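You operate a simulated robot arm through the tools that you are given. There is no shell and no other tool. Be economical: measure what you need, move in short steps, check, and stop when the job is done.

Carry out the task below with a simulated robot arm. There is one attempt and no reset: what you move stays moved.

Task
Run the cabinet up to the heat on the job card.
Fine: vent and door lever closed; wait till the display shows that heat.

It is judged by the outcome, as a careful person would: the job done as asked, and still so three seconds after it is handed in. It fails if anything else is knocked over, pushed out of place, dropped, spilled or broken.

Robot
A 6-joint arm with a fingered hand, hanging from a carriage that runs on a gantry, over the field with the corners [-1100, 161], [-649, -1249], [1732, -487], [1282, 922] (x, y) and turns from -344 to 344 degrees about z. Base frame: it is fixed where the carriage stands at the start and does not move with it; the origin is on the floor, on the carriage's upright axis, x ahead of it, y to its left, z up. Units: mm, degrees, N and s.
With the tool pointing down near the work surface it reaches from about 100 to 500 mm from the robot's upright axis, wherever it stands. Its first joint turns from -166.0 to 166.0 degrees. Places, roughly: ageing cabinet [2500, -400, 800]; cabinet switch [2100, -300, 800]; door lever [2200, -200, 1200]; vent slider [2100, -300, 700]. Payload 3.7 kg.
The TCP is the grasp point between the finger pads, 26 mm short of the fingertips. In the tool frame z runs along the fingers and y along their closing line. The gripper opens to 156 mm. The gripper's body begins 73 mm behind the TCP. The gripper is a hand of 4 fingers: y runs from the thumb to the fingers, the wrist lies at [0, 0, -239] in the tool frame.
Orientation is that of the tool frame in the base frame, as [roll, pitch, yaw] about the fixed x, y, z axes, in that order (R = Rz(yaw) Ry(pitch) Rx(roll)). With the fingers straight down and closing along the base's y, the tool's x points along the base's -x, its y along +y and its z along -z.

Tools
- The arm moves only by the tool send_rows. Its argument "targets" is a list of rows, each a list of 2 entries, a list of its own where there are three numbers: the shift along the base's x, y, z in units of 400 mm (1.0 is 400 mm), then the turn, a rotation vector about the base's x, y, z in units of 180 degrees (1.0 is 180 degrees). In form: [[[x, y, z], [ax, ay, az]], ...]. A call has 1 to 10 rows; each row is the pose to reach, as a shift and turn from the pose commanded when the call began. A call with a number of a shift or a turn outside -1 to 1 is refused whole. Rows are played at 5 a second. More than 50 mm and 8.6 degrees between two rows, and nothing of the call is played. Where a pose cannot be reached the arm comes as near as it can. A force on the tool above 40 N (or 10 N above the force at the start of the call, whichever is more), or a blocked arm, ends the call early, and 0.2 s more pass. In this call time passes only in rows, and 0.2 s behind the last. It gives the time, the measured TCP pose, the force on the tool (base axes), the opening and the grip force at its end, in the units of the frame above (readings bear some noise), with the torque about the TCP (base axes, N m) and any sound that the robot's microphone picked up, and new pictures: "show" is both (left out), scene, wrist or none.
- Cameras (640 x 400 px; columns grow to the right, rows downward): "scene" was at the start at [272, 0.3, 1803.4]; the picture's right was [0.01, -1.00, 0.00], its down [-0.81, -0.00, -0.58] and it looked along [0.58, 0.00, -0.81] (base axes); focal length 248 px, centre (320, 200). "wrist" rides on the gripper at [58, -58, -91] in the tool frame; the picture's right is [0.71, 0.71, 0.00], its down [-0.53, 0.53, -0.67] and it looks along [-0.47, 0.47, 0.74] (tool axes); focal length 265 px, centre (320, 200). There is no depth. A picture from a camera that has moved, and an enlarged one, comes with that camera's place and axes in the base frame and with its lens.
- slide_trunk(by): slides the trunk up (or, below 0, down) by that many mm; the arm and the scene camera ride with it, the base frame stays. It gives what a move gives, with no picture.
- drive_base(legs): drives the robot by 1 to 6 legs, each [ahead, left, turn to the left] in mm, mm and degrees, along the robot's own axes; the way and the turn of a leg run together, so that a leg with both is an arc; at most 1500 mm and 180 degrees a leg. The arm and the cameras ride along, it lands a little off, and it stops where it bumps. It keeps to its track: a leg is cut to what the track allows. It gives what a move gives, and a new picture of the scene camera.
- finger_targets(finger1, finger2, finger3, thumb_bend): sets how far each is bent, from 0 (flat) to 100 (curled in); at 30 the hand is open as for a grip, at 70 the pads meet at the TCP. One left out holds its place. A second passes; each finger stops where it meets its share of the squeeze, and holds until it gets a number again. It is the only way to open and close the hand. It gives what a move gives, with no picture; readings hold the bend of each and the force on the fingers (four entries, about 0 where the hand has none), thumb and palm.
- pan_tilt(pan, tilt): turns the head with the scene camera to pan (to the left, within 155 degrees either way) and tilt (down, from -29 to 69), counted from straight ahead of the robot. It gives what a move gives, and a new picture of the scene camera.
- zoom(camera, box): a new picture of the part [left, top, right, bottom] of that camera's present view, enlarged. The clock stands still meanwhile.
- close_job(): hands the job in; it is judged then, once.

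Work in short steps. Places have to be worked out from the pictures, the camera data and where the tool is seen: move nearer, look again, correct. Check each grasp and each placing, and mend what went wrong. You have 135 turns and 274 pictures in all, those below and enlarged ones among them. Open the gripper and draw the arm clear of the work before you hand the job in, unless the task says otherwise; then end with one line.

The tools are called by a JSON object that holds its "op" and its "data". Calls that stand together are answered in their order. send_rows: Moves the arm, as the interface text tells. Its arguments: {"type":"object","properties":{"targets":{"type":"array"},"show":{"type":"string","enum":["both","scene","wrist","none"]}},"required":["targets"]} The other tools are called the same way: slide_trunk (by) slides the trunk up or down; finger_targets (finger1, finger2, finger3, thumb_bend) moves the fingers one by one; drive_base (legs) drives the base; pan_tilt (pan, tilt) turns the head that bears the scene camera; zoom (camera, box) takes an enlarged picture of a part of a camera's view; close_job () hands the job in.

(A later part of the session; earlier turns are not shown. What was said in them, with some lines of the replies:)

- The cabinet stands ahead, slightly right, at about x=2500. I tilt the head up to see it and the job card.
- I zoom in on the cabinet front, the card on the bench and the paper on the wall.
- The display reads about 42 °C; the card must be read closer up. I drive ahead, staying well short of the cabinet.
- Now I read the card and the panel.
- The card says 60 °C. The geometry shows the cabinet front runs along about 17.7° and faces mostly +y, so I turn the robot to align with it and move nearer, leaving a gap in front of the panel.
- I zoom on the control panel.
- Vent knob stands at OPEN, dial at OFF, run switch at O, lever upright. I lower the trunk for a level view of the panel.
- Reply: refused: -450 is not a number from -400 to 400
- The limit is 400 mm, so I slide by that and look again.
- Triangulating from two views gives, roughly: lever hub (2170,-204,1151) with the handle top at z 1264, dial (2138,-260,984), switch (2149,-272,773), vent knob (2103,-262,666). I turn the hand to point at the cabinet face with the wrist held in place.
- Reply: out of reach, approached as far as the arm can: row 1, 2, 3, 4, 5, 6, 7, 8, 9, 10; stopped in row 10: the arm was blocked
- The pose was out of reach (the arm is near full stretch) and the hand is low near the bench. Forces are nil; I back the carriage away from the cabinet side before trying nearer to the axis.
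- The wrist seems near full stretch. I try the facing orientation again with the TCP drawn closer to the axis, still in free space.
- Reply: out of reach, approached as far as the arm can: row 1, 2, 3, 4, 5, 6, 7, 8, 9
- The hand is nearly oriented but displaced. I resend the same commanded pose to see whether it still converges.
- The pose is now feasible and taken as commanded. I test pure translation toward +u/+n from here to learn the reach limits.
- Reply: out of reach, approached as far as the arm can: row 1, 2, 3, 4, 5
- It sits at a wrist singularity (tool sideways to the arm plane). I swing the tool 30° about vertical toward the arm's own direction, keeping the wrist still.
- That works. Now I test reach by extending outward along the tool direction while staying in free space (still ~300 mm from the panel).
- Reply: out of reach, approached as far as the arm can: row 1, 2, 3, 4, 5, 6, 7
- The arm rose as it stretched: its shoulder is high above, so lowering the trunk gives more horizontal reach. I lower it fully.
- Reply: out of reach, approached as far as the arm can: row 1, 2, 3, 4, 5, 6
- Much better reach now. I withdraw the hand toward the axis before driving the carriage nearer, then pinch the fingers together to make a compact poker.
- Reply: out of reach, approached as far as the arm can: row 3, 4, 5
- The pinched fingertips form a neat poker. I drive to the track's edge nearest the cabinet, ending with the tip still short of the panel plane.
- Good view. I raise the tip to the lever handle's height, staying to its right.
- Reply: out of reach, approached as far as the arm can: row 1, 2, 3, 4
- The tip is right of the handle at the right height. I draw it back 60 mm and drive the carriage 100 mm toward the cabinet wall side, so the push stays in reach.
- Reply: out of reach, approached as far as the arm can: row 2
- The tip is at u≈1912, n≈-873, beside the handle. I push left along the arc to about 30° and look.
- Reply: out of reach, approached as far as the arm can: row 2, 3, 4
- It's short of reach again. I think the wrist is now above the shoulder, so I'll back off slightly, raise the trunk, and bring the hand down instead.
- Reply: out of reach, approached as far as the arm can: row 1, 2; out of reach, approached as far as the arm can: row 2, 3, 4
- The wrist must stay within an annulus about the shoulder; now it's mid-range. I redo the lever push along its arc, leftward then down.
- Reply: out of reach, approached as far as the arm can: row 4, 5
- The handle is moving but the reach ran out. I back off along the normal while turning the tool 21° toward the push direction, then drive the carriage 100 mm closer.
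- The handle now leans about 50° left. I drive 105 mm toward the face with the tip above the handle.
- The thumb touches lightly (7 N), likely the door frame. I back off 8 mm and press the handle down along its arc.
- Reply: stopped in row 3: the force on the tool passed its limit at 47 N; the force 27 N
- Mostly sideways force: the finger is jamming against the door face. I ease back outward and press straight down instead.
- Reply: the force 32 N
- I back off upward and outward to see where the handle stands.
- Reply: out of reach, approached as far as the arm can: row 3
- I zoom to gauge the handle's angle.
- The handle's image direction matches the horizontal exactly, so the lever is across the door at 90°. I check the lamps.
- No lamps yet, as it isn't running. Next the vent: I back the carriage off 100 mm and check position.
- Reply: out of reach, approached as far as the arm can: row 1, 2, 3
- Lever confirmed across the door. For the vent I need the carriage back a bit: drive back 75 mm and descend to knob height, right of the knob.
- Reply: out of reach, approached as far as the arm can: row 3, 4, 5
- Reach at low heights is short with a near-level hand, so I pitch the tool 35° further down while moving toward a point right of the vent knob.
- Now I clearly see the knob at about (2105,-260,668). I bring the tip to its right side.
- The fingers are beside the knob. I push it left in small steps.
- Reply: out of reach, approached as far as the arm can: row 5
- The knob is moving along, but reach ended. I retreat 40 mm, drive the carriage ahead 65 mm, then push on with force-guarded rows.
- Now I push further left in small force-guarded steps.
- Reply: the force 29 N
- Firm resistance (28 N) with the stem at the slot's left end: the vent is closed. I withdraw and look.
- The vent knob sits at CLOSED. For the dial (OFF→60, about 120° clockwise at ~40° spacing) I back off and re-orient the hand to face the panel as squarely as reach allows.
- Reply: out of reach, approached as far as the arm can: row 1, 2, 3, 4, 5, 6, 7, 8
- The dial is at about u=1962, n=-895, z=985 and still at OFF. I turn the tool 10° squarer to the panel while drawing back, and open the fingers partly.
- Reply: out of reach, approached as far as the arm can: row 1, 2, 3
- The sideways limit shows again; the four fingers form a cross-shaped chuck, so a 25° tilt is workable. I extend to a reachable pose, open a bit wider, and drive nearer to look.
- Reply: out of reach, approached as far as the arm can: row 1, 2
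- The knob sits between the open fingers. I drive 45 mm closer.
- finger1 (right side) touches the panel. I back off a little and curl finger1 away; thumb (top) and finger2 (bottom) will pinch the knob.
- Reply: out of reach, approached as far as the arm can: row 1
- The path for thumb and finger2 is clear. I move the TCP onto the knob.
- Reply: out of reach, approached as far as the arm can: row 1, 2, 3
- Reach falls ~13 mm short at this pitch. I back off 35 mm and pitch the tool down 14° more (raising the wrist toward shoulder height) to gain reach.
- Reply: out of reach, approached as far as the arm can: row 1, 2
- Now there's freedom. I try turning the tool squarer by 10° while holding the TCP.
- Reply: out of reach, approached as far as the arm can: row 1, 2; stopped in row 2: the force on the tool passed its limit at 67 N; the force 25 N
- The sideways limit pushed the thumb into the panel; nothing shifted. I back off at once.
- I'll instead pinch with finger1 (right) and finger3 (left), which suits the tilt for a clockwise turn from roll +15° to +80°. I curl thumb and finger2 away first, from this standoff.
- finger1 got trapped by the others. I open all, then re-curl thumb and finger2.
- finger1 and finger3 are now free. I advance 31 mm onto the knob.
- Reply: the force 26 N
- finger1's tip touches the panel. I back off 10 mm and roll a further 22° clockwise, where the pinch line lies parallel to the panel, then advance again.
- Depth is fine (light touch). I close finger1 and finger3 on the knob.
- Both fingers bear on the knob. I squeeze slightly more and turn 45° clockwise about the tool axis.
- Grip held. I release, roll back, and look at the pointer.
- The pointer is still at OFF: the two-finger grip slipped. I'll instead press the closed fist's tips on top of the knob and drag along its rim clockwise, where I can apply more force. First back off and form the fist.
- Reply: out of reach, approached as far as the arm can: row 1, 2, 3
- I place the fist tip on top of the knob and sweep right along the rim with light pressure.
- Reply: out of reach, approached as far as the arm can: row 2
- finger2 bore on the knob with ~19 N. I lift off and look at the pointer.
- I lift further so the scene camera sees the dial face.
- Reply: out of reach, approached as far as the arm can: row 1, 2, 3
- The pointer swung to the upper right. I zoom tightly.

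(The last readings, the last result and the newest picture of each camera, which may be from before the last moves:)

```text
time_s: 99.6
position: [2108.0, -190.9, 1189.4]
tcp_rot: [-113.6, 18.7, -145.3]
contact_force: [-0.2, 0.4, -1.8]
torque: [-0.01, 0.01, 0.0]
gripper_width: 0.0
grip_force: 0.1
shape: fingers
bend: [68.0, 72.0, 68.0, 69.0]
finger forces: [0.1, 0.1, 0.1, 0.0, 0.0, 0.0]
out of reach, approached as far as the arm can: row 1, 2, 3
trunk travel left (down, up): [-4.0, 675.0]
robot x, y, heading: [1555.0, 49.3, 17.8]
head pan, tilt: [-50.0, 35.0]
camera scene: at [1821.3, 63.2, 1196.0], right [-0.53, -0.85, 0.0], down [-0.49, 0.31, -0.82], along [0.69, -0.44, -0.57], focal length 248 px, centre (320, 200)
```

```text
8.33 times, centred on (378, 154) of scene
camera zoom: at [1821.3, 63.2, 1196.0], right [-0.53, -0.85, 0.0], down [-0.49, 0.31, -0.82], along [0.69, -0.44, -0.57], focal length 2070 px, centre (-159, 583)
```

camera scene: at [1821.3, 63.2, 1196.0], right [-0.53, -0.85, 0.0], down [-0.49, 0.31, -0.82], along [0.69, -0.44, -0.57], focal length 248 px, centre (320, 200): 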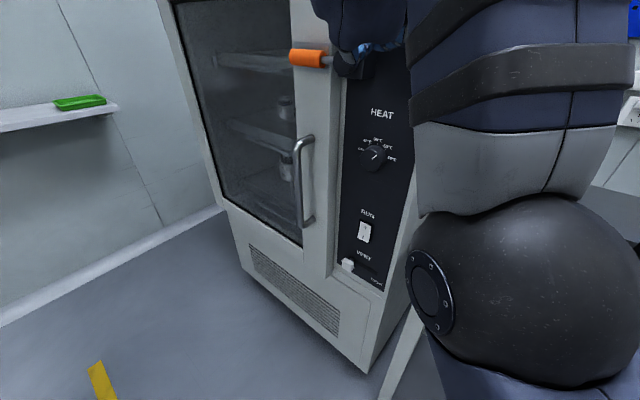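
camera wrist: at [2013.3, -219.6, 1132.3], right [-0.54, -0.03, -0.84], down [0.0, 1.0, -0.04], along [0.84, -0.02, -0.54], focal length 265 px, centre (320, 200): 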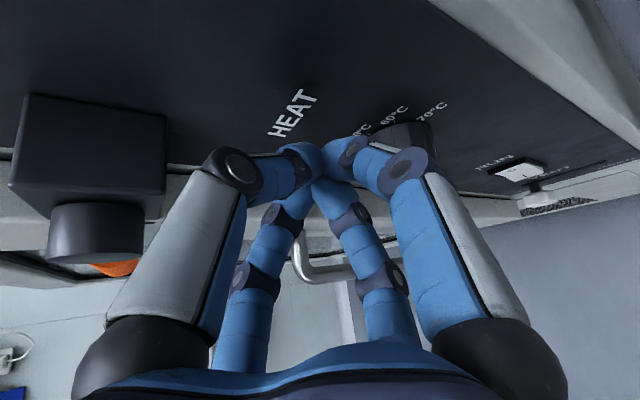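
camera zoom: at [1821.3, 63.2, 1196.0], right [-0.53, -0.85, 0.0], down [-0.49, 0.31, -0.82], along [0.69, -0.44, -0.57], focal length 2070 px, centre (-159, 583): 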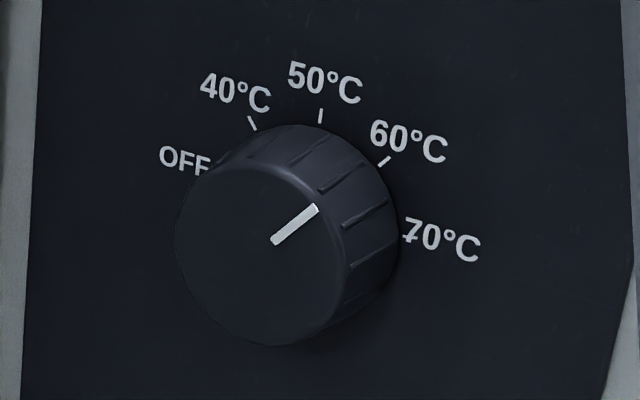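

The dial is at 60 °C. Next the RUN switch: I back off, and lower the fist with more downward pitch to switch height.

{"op": "drive_base", "data": {"legs": [[0, 50, 0]]}}

{"op": "send_rows", "data": {"targets": [[[0, 0, -0.11], [0.0184, 0.017, 0]], [[0, 0, -0.22], [0.0368, 0.034, 0]], [[0, 0, -0.33], [0.0551, 0.0509, 0]], [[0, 0, -0.44], [0.0735, 0.0678, 0]], [[0, 0, -0.55], [0.0735, 0.0678, 0]], [[0, 0, -0.66], [0.0735, 0.0678, 0]], [[0, 0, -0.77], [0.0735, 0.0678, 0]], [[0, 0, -0.88], [0.0735, 0.0678, 0]], [[0, 0, -0.96], [0.0735, 0.0678, 0]]]}}

```text
time_s: 100.5
position: [2092.4, -141.4, 1189.5]
tcp_rot: [-113.6, 18.7, -145.1]
contact_force: [0.4, 0.5, -0.2]
torque: [-0.01, 0.0, -0.02]
gripper_width: 0.0
grip_force: 0.0
shape: fingers
bend: [68.0, 72.0, 68.0, 69.0]
finger forces: [0.0, 0.1, 0.1, 0.0, 0.1, 0.0]
trunk travel left (down, up): [-4.0, 675.0]
robot x, y, heading: [1542.7, 101.4, 17.9]
head pan, tilt: [-50.0, 35.0]
camera scene: at [1805.7, 112.1, 1196.1], right [-0.53, -0.85, 0.0], down [-0.49, 0.31, -0.82], along [0.69, -0.43, -0.57], focal length 248 px, centre (320, 200)
```

scene: 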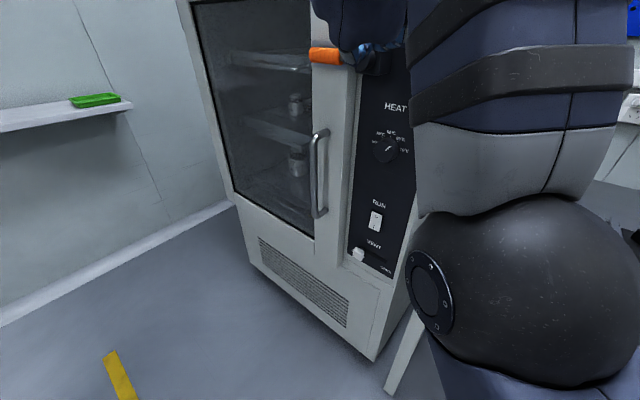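

```text
time_s: 102.5
position: [2094.0, -142.3, 805.7]
tcp_rot: [-132.0, 15.4, -150.7]
contact_force: [-1.0, -0.1, -0.4]
torque: [0.01, 0.0, -0.01]
gripper_width: 0.0
grip_force: 0.0
shape: fingers
bend: [68.0, 72.0, 68.0, 69.0]
finger forces: [0.1, 0.0, 0.1, 0.1, 0.0, 0.0]
out of reach, approached as far as the arm can: row 1, 2, 3, 4, 5, 6, 7, 8
trunk travel left (down, up): [-4.0, 675.0]
robot x, y, heading: [1541.6, 96.9, 17.9]
head pan, tilt: [-50.0, 35.0]
camera scene: at [1805.7, 111.5, 1196.1], right [-0.53, -0.85, 0.0], down [-0.49, 0.3, -0.82], along [0.69, -0.44, -0.57], focal length 248 px, centre (320, 200)
camera wrist: at [2006.8, -156.6, 891.6], right [-0.7, 0.15, -0.69], down [0.01, 0.98, 0.19], along [0.71, 0.13, -0.69], focal length 265 px, centre (320, 200)
```

scene: 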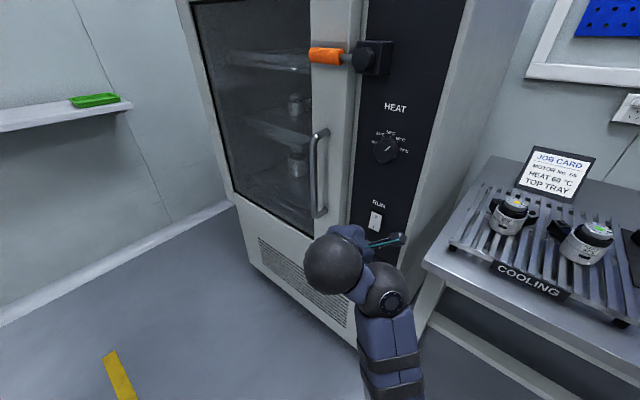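
wrist: 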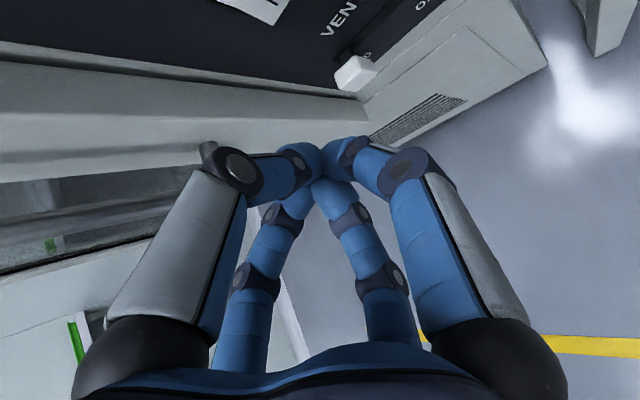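

Reached, right in front of the switch. I drive 75 mm toward the panel and check.

{"op": "drive_base", "data": {"legs": [[0, -75, 0]]}}

{"op": "zoom", "data": {"camera": "wrist", "box": [0, 0, 640, 400]}}

{"op": "zoom", "data": {"camera": "scene", "box": [320, 180, 430, 280]}}

```text
time_s: 103.5
position: [2116.8, -213.1, 805.6]
tcp_rot: [-132.0, 15.2, -150.6]
contact_force: [1.4, 0.3, 0.0]
torque: [0.0, -0.02, -0.01]
gripper_width: 0.0
grip_force: 0.1
shape: fingers
bend: [68.0, 72.0, 68.0, 69.0]
finger forces: [0.1, 0.0, 0.0, 0.1, 0.0, 0.0]
trunk travel left (down, up): [-4.0, 675.0]
robot x, y, heading: [1564.8, 28.3, 17.8]
head pan, tilt: [-50.0, 35.0]
camera scene: at [1828.7, 41.0, 1196.2], right [-0.53, -0.85, 0.0], down [-0.49, 0.3, -0.82], along [0.69, -0.44, -0.57], focal length 248 px, centre (320, 200)
```

scene: 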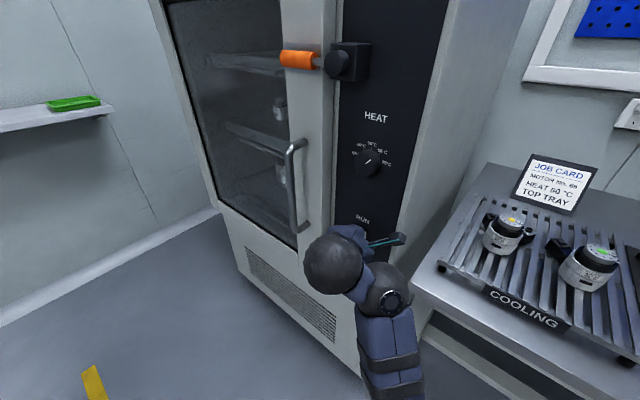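

```text
1.00 times, centred on (320, 200) of wrist (not enlarged: the box is as wide or as high as the picture)
camera zoom: at [2030.3, -227.5, 892.1], right [-0.71, 0.15, -0.69], down [0.01, 0.98, 0.19], along [0.71, 0.13, -0.69], focal length 265 px, centre (320, 200)
```

zoom: 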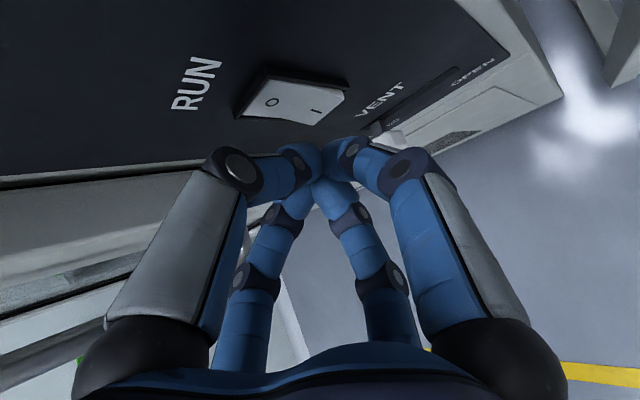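

```text
4.00 times, centred on (375, 230) of scene
camera zoom: at [1828.7, 41.0, 1196.2], right [-0.53, -0.85, 0.0], down [-0.49, 0.3, -0.82], along [0.69, -0.44, -0.57], focal length 994 px, centre (100, 80)
```

zoom: 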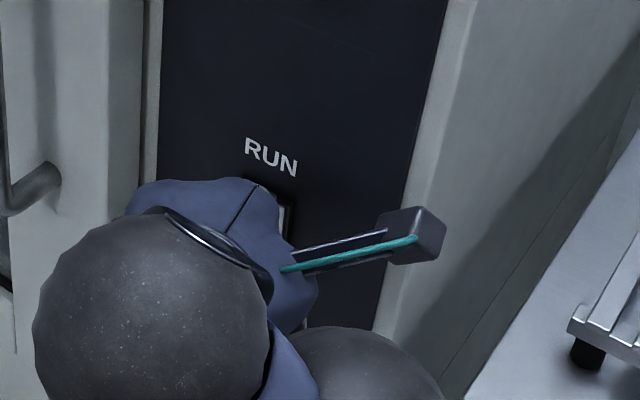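

Switch marks: O at z≈804, I at about (2152,-262,767). I press the tip onto the I end.

{"op": "send_rows", "data": {"targets": [[[0.0305, -0.03, -0.0625], [0, 0, 0]], [[0.043, -0.07, -0.0625], [0, 0, 0]], [[0.0495, -0.089, -0.0625], [0, 0, 0]], [[0.054, -0.1035, -0.0625], [0, 0, 0]], [[0.0585, -0.118, -0.0625], [0, 0, 0]]]}}

```text
time_s: 104.8
position: [2140.7, -244.7, 780.7]
tcp_rot: [-132.2, 15.7, -149.7]
contact_force: [-10.2, 23.4, 2.1]
torque: [-0.26, -0.08, -0.15]
gripper_width: 0.0
grip_force: 15.7
shape: fingers
bend: [71.0, 67.0, 68.0, 75.0]
finger forces: [0.0, 0.0, 0.0, 0.0, 31.5, 0.0]
trunk travel left (down, up): [-4.0, 675.0]
robot x, y, heading: [1563.2, 28.2, 18.0]
head pan, tilt: [-50.0, 35.0]
stopped in row 5: the force on the tool passed its limit at 41 N (the readings are from after the stop); the commanded pose is now the measured one
camera scene: at [1826.0, 46.8, 1195.6], right [-0.53, -0.85, 0.0], down [-0.49, 0.31, -0.82], along [0.69, -0.43, -0.58], focal length 248 px, centre (320, 200)
camera wrist: at [2054.1, -261.5, 866.7], right [-0.71, 0.14, -0.69], down [0.0, 0.98, 0.2], along [0.71, 0.14, -0.69], focal length 265 px, centre (320, 200)
```

scene: 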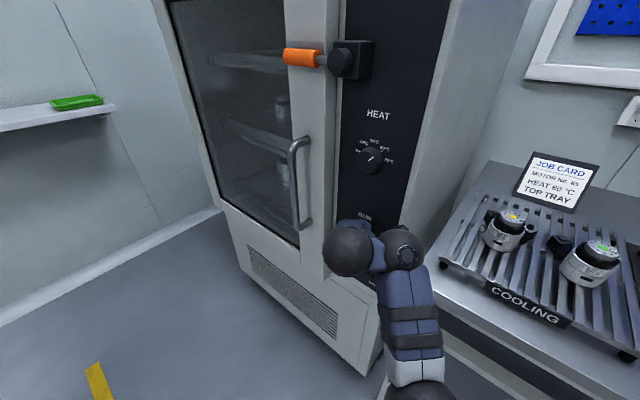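
wrist: 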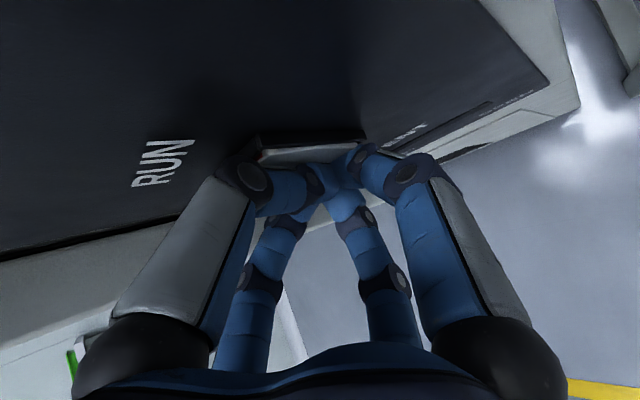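

The thumb took the load, possibly on the upper half. I withdraw and check the switch.

{"op": "send_rows", "data": {"targets": [[[-0.015, 0.048, 0], [0, 0, 0]], [[-0.03, 0.09, 0], [0, 0, 0]]], "show": "wrist"}}

{"op": "pan_tilt", "data": {"pan": -50, "tilt": 0}}

```text
time_s: 105.3
position: [2128.8, -219.1, 783.0]
tcp_rot: [-132.0, 15.5, -150.2]
contact_force: [-0.3, 0.0, 0.3]
torque: [0.04, 0.02, 0.03]
gripper_width: 0.0
grip_force: 0.1
shape: fingers
bend: [68.0, 68.0, 68.0, 73.0]
finger forces: [0.0, 0.0, 0.0, 0.1, 0.0, 0.0]
trunk travel left (down, up): [-4.0, 675.0]
robot x, y, heading: [1564.6, 28.6, 18.2]
head pan, tilt: [-50.0, 35.0]
camera wrist: at [2043.3, -233.4, 869.1], right [-0.7, 0.14, -0.7], down [0.0, 0.98, 0.19], along [0.71, 0.13, -0.69], focal length 265 px, centre (320, 200)
```

wrist: 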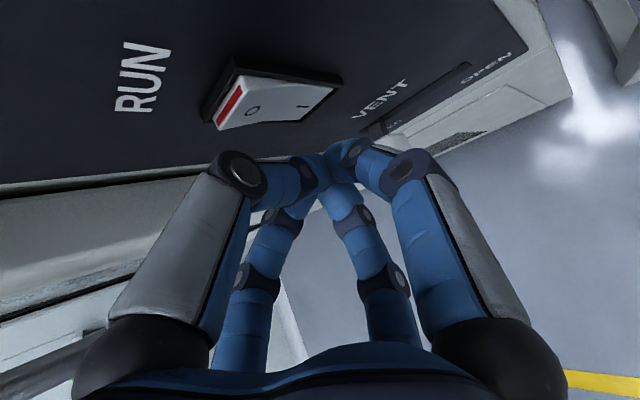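

```text
time_s: 106.4
position: [2130.2, -220.1, 784.0]
tcp_rot: [-132.0, 15.5, -150.1]
contact_force: [0.3, -0.4, -0.9]
torque: [-0.03, 0.01, -0.02]
gripper_width: 0.2
grip_force: 0.0
shape: fingers
bend: [68.0, 68.0, 68.0, 73.0]
finger forces: [0.0, 0.0, 0.0, 0.0, 0.1, 0.0]
trunk travel left (down, up): [-4.0, 675.0]
robot x, y, heading: [1567.4, 25.1, 18.1]
head pan, tilt: [-50.0, 0.0]
camera scene: at [1830.0, 41.5, 1252.2], right [-0.53, -0.85, 0.0], down [0.0, 0.0, -1.0], along [0.85, -0.53, 0.0], focal length 248 px, centre (320, 200)
```

scene: 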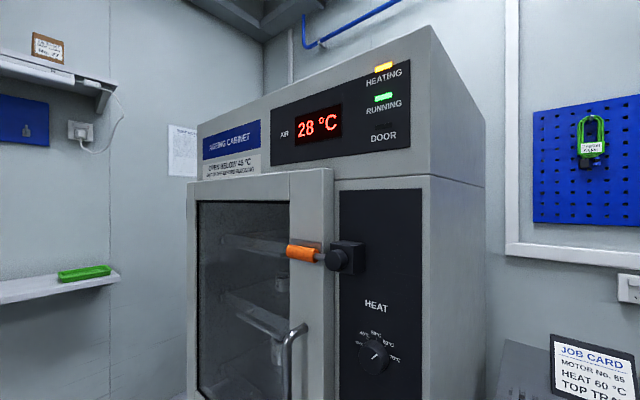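

Running and heating lamps are lit, the door lamp is dark, and the reading is rising. I withdraw the carriage and open the hand.

{"op": "drive_base", "data": {"legs": [[0, 250, 0], [-200, 0, 0]]}}

{"op": "finger_targets", "data": {"finger1": 30, "finger2": 30, "finger3": 30, "thumb_bend": 30}}

{"op": "pan_tilt", "data": {"pan": -45, "tilt": 15}}

{"op": "zoom", "data": {"camera": "scene", "box": [240, 60, 480, 320]}}

```text
time_s: 109.4
position: [1863.2, -40.8, 783.2]
tcp_rot: [-131.9, 15.5, -149.9]
contact_force: [0.4, -0.4, -0.5]
torque: [-0.03, 0.01, -0.02]
gripper_width: 0.0
grip_force: 0.1
shape: fingers
bend: [68.0, 68.0, 68.0, 73.0]
finger forces: [0.0, 0.0, 0.0, 0.0, 0.1, 0.0]
trunk travel left (down, up): [-4.0, 675.0]
robot x, y, heading: [1299.9, 206.5, 18.1]
head pan, tilt: [-50.0, 0.0]
camera scene: at [1562.0, 218.3, 1252.1], right [-0.53, -0.85, 0.0], down [0.0, 0.0, -1.0], along [0.85, -0.53, 0.0], focal length 248 px, centre (320, 200)
```

scene: 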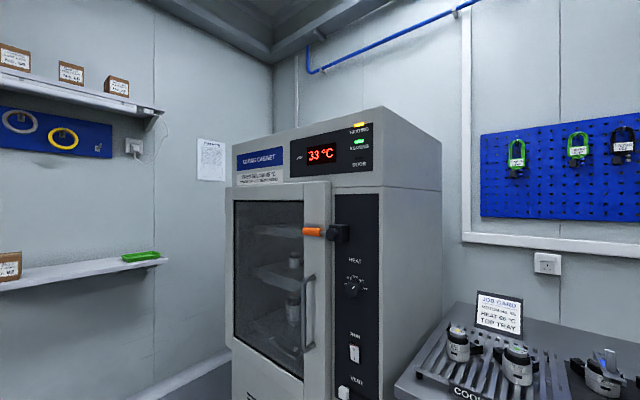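

```text
time_s: 110.4
position: [1863.2, -41.4, 784.2]
tcp_rot: [-131.9, 15.6, -149.9]
contact_force: [1.0, -0.4, 0.5]
torque: [0.01, -0.01, 0.0]
gripper_width: 106.4
grip_force: 0.0
shape: fingers
bend: [30.0, 30.0, 30.0, 30.0]
finger forces: [0.1, 0.0, 0.1, 0.0, 0.1, 0.0]
trunk travel left (down, up): [-4.0, 675.0]
robot x, y, heading: [1296.9, 203.5, 18.3]
head pan, tilt: [-50.0, 0.0]
```

```text
time_s: 111.2
position: [1863.6, -42.3, 783.2]
tcp_rot: [-131.9, 15.5, -150.0]
contact_force: [-1.0, 0.1, 0.6]
torque: [0.01, 0.0, -0.01]
gripper_width: 106.4
grip_force: 0.0
shape: fingers
bend: [30.0, 30.0, 30.0, 30.0]
finger forces: [0.0, 0.1, 0.1, 0.0, 0.1, 0.0]
trunk travel left (down, up): [-4.0, 675.0]
robot x, y, heading: [1294.3, 204.1, 18.3]
head pan, tilt: [-45.0, 15.0]
camera scene: at [1569.4, 223.7, 1228.2], right [-0.45, -0.89, 0.0], down [-0.23, 0.12, -0.97], along [0.86, -0.44, -0.26], focal length 248 px, centre (320, 200)
```

scene: 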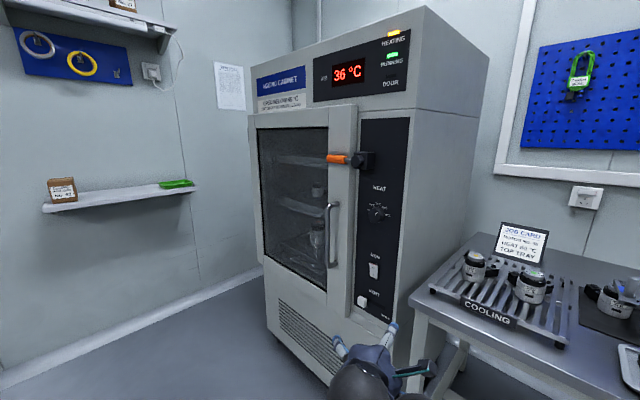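

```text
1.54 times, centred on (360, 190) of scene
camera zoom: at [1569.4, 223.7, 1228.2], right [-0.45, -0.89, 0.0], down [-0.23, 0.12, -0.97], along [0.86, -0.44, -0.26], focal length 382 px, centre (258, 215)
```

zoom: 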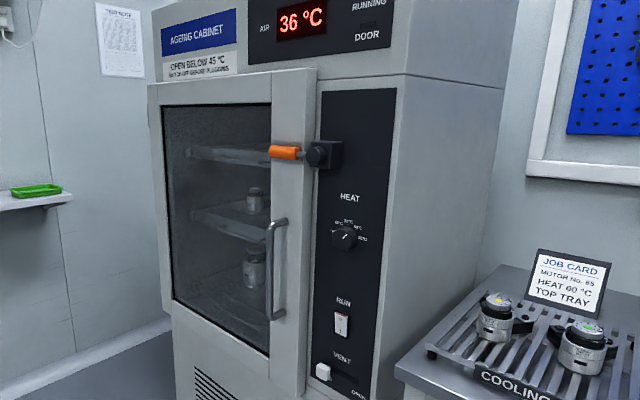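

It heats about 1.5 °C per second; all controls are set. I hold still and wait.

{"op": "send_rows", "data": {"targets": [[[0, 0, 0], [0, 0, 0]], [[0, 0, 0], [0, 0, 0]], [[0, 0, 0], [0, 0, 0]], [[0, 0, 0], [0, 0, 0]], [[0, 0, 0], [0, 0, 0]], [[0, 0, 0], [0, 0, 0]], [[0, 0, 0], [0, 0, 0]], [[0, 0, 0], [0, 0, 0]], [[0, 0, 0], [0, 0, 0]], [[0, 0, 0], [0, 0, 0]]], "show": "none"}}

{"op": "send_rows", "data": {"targets": [[[0, 0, 0], [0, 0, 0]], [[0, 0, 0], [0, 0, 0]], [[0, 0, 0], [0, 0, 0]], [[0, 0, 0], [0, 0, 0]], [[0, 0, 0], [0, 0, 0]], [[0, 0, 0], [0, 0, 0]], [[0, 0, 0], [0, 0, 0]], [[0, 0, 0], [0, 0, 0]], [[0, 0, 0], [0, 0, 0]], [[0, 0, 0], [0, 0, 0]]], "show": "none"}}

{"op": "send_rows", "data": {"targets": [[[0, 0, 0], [0, 0, 0]], [[0, 0, 0], [0, 0, 0]], [[0, 0, 0], [0, 0, 0]], [[0, 0, 0], [0, 0, 0]], [[0, 0, 0], [0, 0, 0]], [[0, 0, 0], [0, 0, 0]], [[0, 0, 0], [0, 0, 0]], [[0, 0, 0], [0, 0, 0]], [[0, 0, 0], [0, 0, 0]], [[0, 0, 0], [0, 0, 0]]], "show": "none"}}

{"op": "send_rows", "data": {"targets": [[[0, 0, 0], [0, 0, 0]], [[0, 0, 0], [0, 0, 0]], [[0, 0, 0], [0, 0, 0]], [[0, 0, 0], [0, 0, 0]], [[0, 0, 0], [0, 0, 0]], [[0, 0, 0], [0, 0, 0]], [[0, 0, 0], [0, 0, 0]], [[0, 0, 0], [0, 0, 0]], [[0, 0, 0], [0, 0, 0]], [[0, 0, 0], [0, 0, 0]]], "show": "none"}}

{"op": "send_rows", "data": {"targets": [[[0, 0, 0], [0, 0, 0]], [[0, 0, 0], [0, 0, 0]], [[0, 0, 0], [0, 0, 0]], [[0, 0, 0], [0, 0, 0]], [[0, 0, 0], [0, 0, 0]], [[0, 0, 0], [0, 0, 0]], [[0, 0, 0], [0, 0, 0]], [[0, 0, 0], [0, 0, 0]], [[0, 0, 0], [0, 0, 0]], [[0, 0, 0], [0, 0, 0]]], "show": "none"}}

{"op": "send_rows", "data": {"targets": [[[0, 0, 0], [0, 0, 0]], [[0, 0, 0], [0, 0, 0]], [[0, 0, 0], [0, 0, 0]], [[0, 0, 0], [0, 0, 0]], [[0, 0, 0], [0, 0, 0]], [[0, 0, 0], [0, 0, 0]], [[0, 0, 0], [0, 0, 0]], [[0, 0, 0], [0, 0, 0]], [[0, 0, 0], [0, 0, 0]], [[0, 0, 0], [0, 0, 0]]], "show": "scene"}}

{"op": "zoom", "data": {"camera": "scene", "box": [310, 20, 420, 110]}}

```text
time_s: 113.4
position: [1863.9, -41.2, 784.5]
tcp_rot: [-131.9, 15.5, -150.0]
contact_force: [-0.7, 0.5, 1.3]
torque: [0.04, -0.03, -0.02]
gripper_width: 106.2
grip_force: 0.0
shape: fingers
bend: [30.0, 30.0, 30.0, 30.0]
finger forces: [0.0, 0.0, 0.0, 0.0, 0.0, 0.1]
trunk travel left (down, up): [-4.0, 675.0]
robot x, y, heading: [1298.5, 201.9, 18.0]
head pan, tilt: [-45.0, 15.0]
```

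```text
time_s: 115.6
position: [1863.3, -40.7, 782.4]
tcp_rot: [-131.9, 15.4, -150.0]
contact_force: [0.3, -0.9, 0.5]
torque: [0.0, 0.03, -0.03]
gripper_width: 106.5
grip_force: 0.0
shape: fingers
bend: [30.0, 30.0, 30.0, 30.0]
finger forces: [0.0, 0.0, 0.1, 0.1, 0.0, 0.1]
trunk travel left (down, up): [-4.0, 675.0]
robot x, y, heading: [1294.1, 202.8, 18.3]
head pan, tilt: [-45.0, 15.0]
```

```text
time_s: 117.8
position: [1863.9, -41.0, 783.6]
tcp_rot: [-132.0, 15.5, -149.9]
contact_force: [-0.4, -0.9, -0.1]
torque: [-0.01, 0.03, 0.01]
gripper_width: 106.4
grip_force: 0.1
shape: fingers
bend: [30.0, 30.0, 30.0, 30.0]
finger forces: [0.0, 0.0, 0.0, 0.0, 0.0, 0.0]
trunk travel left (down, up): [-4.0, 675.0]
robot x, y, heading: [1295.6, 199.9, 17.8]
head pan, tilt: [-45.0, 15.0]
```

```text
time_s: 120.0
position: [1863.4, -40.3, 783.8]
tcp_rot: [-131.8, 15.5, -150.1]
contact_force: [0.2, 0.1, 0.2]
torque: [-0.01, -0.04, -0.01]
gripper_width: 105.9
grip_force: 0.1
shape: fingers
bend: [30.0, 30.0, 30.0, 30.0]
finger forces: [0.1, 0.0, 0.0, 0.1, 0.0, 0.0]
trunk travel left (down, up): [-4.0, 675.0]
robot x, y, heading: [1295.9, 204.6, 18.0]
head pan, tilt: [-45.0, 15.0]
```

```text
time_s: 122.2
position: [1864.5, -41.2, 784.2]
tcp_rot: [-131.9, 15.5, -150.0]
contact_force: [-0.1, -1.0, 0.8]
torque: [0.05, 0.01, 0.01]
gripper_width: 106.0
grip_force: 0.2
shape: fingers
bend: [30.0, 30.0, 30.0, 30.0]
finger forces: [0.0, 0.0, 0.0, 0.0, 0.1, 0.0]
trunk travel left (down, up): [-4.0, 675.0]
robot x, y, heading: [1298.3, 202.6, 17.9]
head pan, tilt: [-45.0, 15.0]
```

```text
time_s: 124.4
position: [1862.8, -41.3, 783.1]
tcp_rot: [-131.9, 15.6, -150.1]
contact_force: [-0.3, 0.3, -0.1]
torque: [0.04, -0.01, -0.02]
gripper_width: 106.1
grip_force: 0.0
shape: fingers
bend: [30.0, 30.0, 30.0, 30.0]
finger forces: [0.0, 0.1, 0.1, 0.0, 0.0, 0.0]
trunk travel left (down, up): [-4.0, 675.0]
robot x, y, heading: [1300.4, 202.9, 17.9]
head pan, tilt: [-45.0, 15.0]
camera scene: at [1569.4, 223.7, 1228.1], right [-0.45, -0.89, 0.0], down [-0.23, 0.12, -0.97], along [0.86, -0.44, -0.26], focal length 248 px, centre (320, 200)
```

scene: 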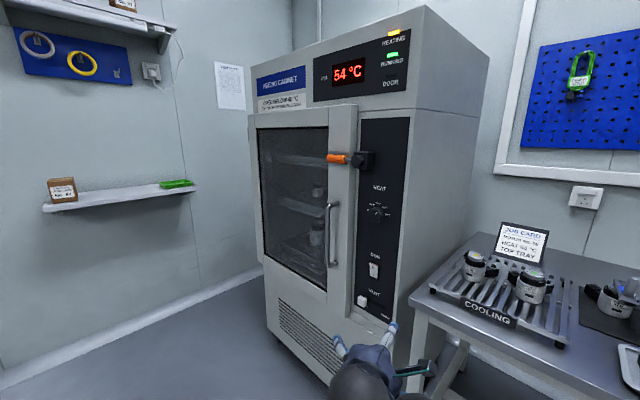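

```text
4.44 times, centred on (365, 65) of scene
camera zoom: at [1569.4, 223.7, 1228.1], right [-0.45, -0.89, 0.0], down [-0.23, 0.12, -0.97], along [0.86, -0.44, -0.26], focal length 1104 px, centre (120, 800)
```

zoom: 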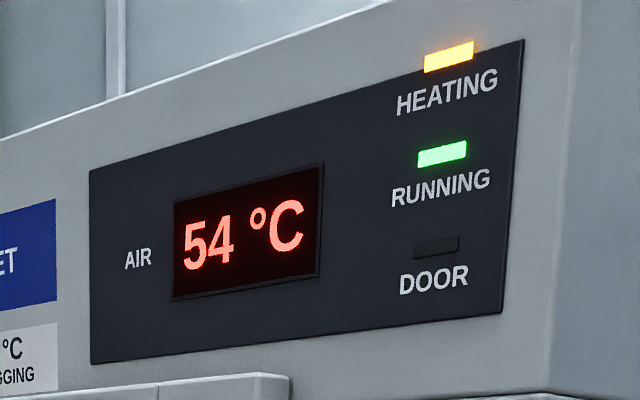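

54 °C and still heating; I wait several more seconds.

{"op": "send_rows", "data": {"targets": [[[0, 0, 0], [0, 0, 0]], [[0, 0, 0], [0, 0, 0]], [[0, 0, 0], [0, 0, 0]], [[0, 0, 0], [0, 0, 0]], [[0, 0, 0], [0, 0, 0]], [[0, 0, 0], [0, 0, 0]], [[0, 0, 0], [0, 0, 0]], [[0, 0, 0], [0, 0, 0]], [[0, 0, 0], [0, 0, 0]], [[0, 0, 0], [0, 0, 0]]], "show": "none"}}

{"op": "send_rows", "data": {"targets": [[[0, 0, 0], [0, 0, 0]], [[0, 0, 0], [0, 0, 0]], [[0, 0, 0], [0, 0, 0]], [[0, 0, 0], [0, 0, 0]], [[0, 0, 0], [0, 0, 0]], [[0, 0, 0], [0, 0, 0]], [[0, 0, 0], [0, 0, 0]], [[0, 0, 0], [0, 0, 0]], [[0, 0, 0], [0, 0, 0]], [[0, 0, 0], [0, 0, 0]]], "show": "none"}}

{"op": "send_rows", "data": {"targets": [[[0, 0, 0], [0, 0, 0]], [[0, 0, 0], [0, 0, 0]], [[0, 0, 0], [0, 0, 0]], [[0, 0, 0], [0, 0, 0]], [[0, 0, 0], [0, 0, 0]], [[0, 0, 0], [0, 0, 0]], [[0, 0, 0], [0, 0, 0]], [[0, 0, 0], [0, 0, 0]], [[0, 0, 0], [0, 0, 0]], [[0, 0, 0], [0, 0, 0]]], "show": "none"}}

{"op": "zoom", "data": {"camera": "scene", "box": [310, 20, 420, 110]}}

```text
time_s: 126.6
position: [1862.4, -41.3, 784.0]
tcp_rot: [-131.9, 15.5, -150.1]
contact_force: [1.3, -0.1, 0.8]
torque: [0.01, -0.03, 0.01]
gripper_width: 106.3
grip_force: 0.0
shape: fingers
bend: [30.0, 30.0, 30.0, 30.0]
finger forces: [0.0, 0.0, 0.0, 0.0, 0.0, 0.0]
trunk travel left (down, up): [-4.0, 675.0]
robot x, y, heading: [1295.6, 197.0, 18.2]
head pan, tilt: [-45.0, 15.0]
```

```text
time_s: 128.8
position: [1863.8, -41.1, 783.2]
tcp_rot: [-131.9, 15.5, -150.0]
contact_force: [-0.5, -0.4, 0.6]
torque: [0.03, -0.02, 0.01]
gripper_width: 106.3
grip_force: 0.0
shape: fingers
bend: [30.0, 30.0, 30.0, 30.0]
finger forces: [0.0, 0.0, 0.0, 0.0, 0.1, 0.1]
trunk travel left (down, up): [-4.0, 675.0]
robot x, y, heading: [1296.9, 206.7, 18.0]
head pan, tilt: [-45.0, 15.0]
```

```text
time_s: 131.0
position: [1864.3, -41.7, 783.7]
tcp_rot: [-131.9, 15.5, -150.0]
contact_force: [0.1, 0.1, -0.8]
torque: [0.01, 0.01, 0.0]
gripper_width: 106.2
grip_force: 0.1
shape: fingers
bend: [30.0, 30.0, 30.0, 30.0]
finger forces: [0.0, 0.1, 0.1, 0.0, 0.1, 0.0]
trunk travel left (down, up): [-4.0, 675.0]
robot x, y, heading: [1293.0, 202.3, 18.1]
head pan, tilt: [-45.0, 15.0]
```

```text
4.44 times, centred on (365, 65) of scene
camera zoom: at [1569.4, 223.7, 1228.1], right [-0.45, -0.89, 0.0], down [-0.23, 0.12, -0.97], along [0.86, -0.44, -0.26], focal length 1104 px, centre (120, 800)
```

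zoom: 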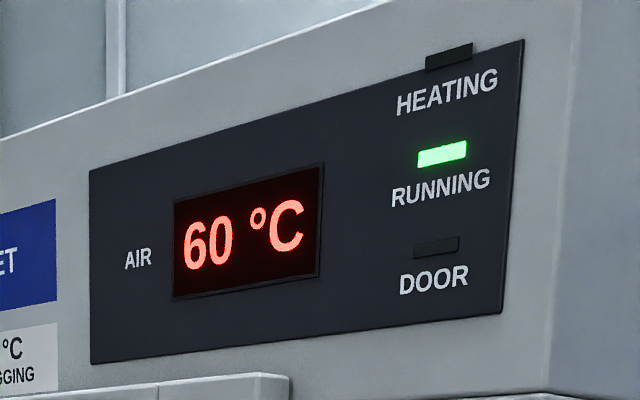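

The display shows 60 °C with the thermostat off and RUNNING lit. I wait a few more seconds to confirm it holds.

{"op": "send_rows", "data": {"targets": [[[0, 0, 0], [0, 0, 0]], [[0, 0, 0], [0, 0, 0]], [[0, 0, 0], [0, 0, 0]], [[0, 0, 0], [0, 0, 0]], [[0, 0, 0], [0, 0, 0]], [[0, 0, 0], [0, 0, 0]], [[0, 0, 0], [0, 0, 0]], [[0, 0, 0], [0, 0, 0]], [[0, 0, 0], [0, 0, 0]], [[0, 0, 0], [0, 0, 0]]], "show": "none"}}

{"op": "send_rows", "data": {"targets": [[[0, 0, 0], [0, 0, 0]], [[0, 0, 0], [0, 0, 0]], [[0, 0, 0], [0, 0, 0]], [[0, 0, 0], [0, 0, 0]], [[0, 0, 0], [0, 0, 0]], [[0, 0, 0], [0, 0, 0]], [[0, 0, 0], [0, 0, 0]], [[0, 0, 0], [0, 0, 0]], [[0, 0, 0], [0, 0, 0]], [[0, 0, 0], [0, 0, 0]]], "show": "scene"}}

{"op": "zoom", "data": {"camera": "scene", "box": [310, 20, 420, 110]}}

```text
time_s: 133.2
position: [1863.1, -41.3, 783.3]
tcp_rot: [-131.9, 15.5, -150.0]
contact_force: [0.3, -0.4, 0.4]
torque: [-0.02, 0.0, 0.01]
gripper_width: 106.3
grip_force: 0.1
shape: fingers
bend: [30.0, 30.0, 30.0, 30.0]
finger forces: [0.0, 0.1, 0.0, 0.2, 0.1, 0.0]
trunk travel left (down, up): [-4.0, 675.0]
robot x, y, heading: [1295.2, 201.5, 18.0]
head pan, tilt: [-45.0, 15.0]
```

```text
time_s: 135.4
position: [1863.5, -41.6, 783.7]
tcp_rot: [-131.9, 15.5, -150.1]
contact_force: [-0.6, -0.6, -0.3]
torque: [0.02, -0.01, 0.0]
gripper_width: 106.3
grip_force: 0.1
shape: fingers
bend: [30.0, 30.0, 30.0, 30.0]
finger forces: [0.0, 0.1, 0.0, 0.0, 0.0, 0.1]
trunk travel left (down, up): [-4.0, 675.0]
robot x, y, heading: [1296.3, 205.2, 18.2]
head pan, tilt: [-45.0, 15.0]
camera scene: at [1569.4, 223.7, 1228.1], right [-0.45, -0.89, 0.0], down [-0.23, 0.12, -0.97], along [0.86, -0.44, -0.26], focal length 248 px, centre (320, 200)
```

scene: 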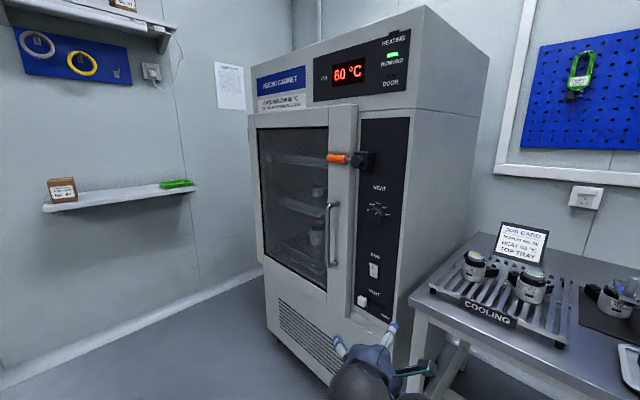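

```text
4.44 times, centred on (365, 65) of scene
camera zoom: at [1569.4, 223.7, 1228.1], right [-0.45, -0.89, 0.0], down [-0.23, 0.12, -0.97], along [0.86, -0.44, -0.26], focal length 1104 px, centre (120, 800)
```

zoom: 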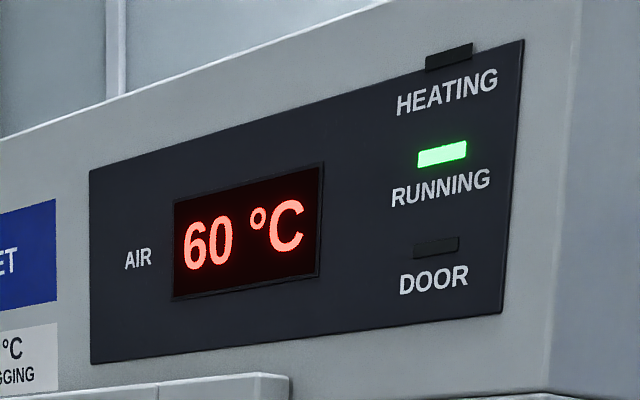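

It holds at 60 °C, with the vent and lever closed, the hand open and clear. I hand the job in.

{"op": "close_job", "data": {}}

```text
The job is handed in.
```

The cabinet is running and holding at 60 °C, the heat on the job card, with the vent and door lever closed and the arm drawn clear.
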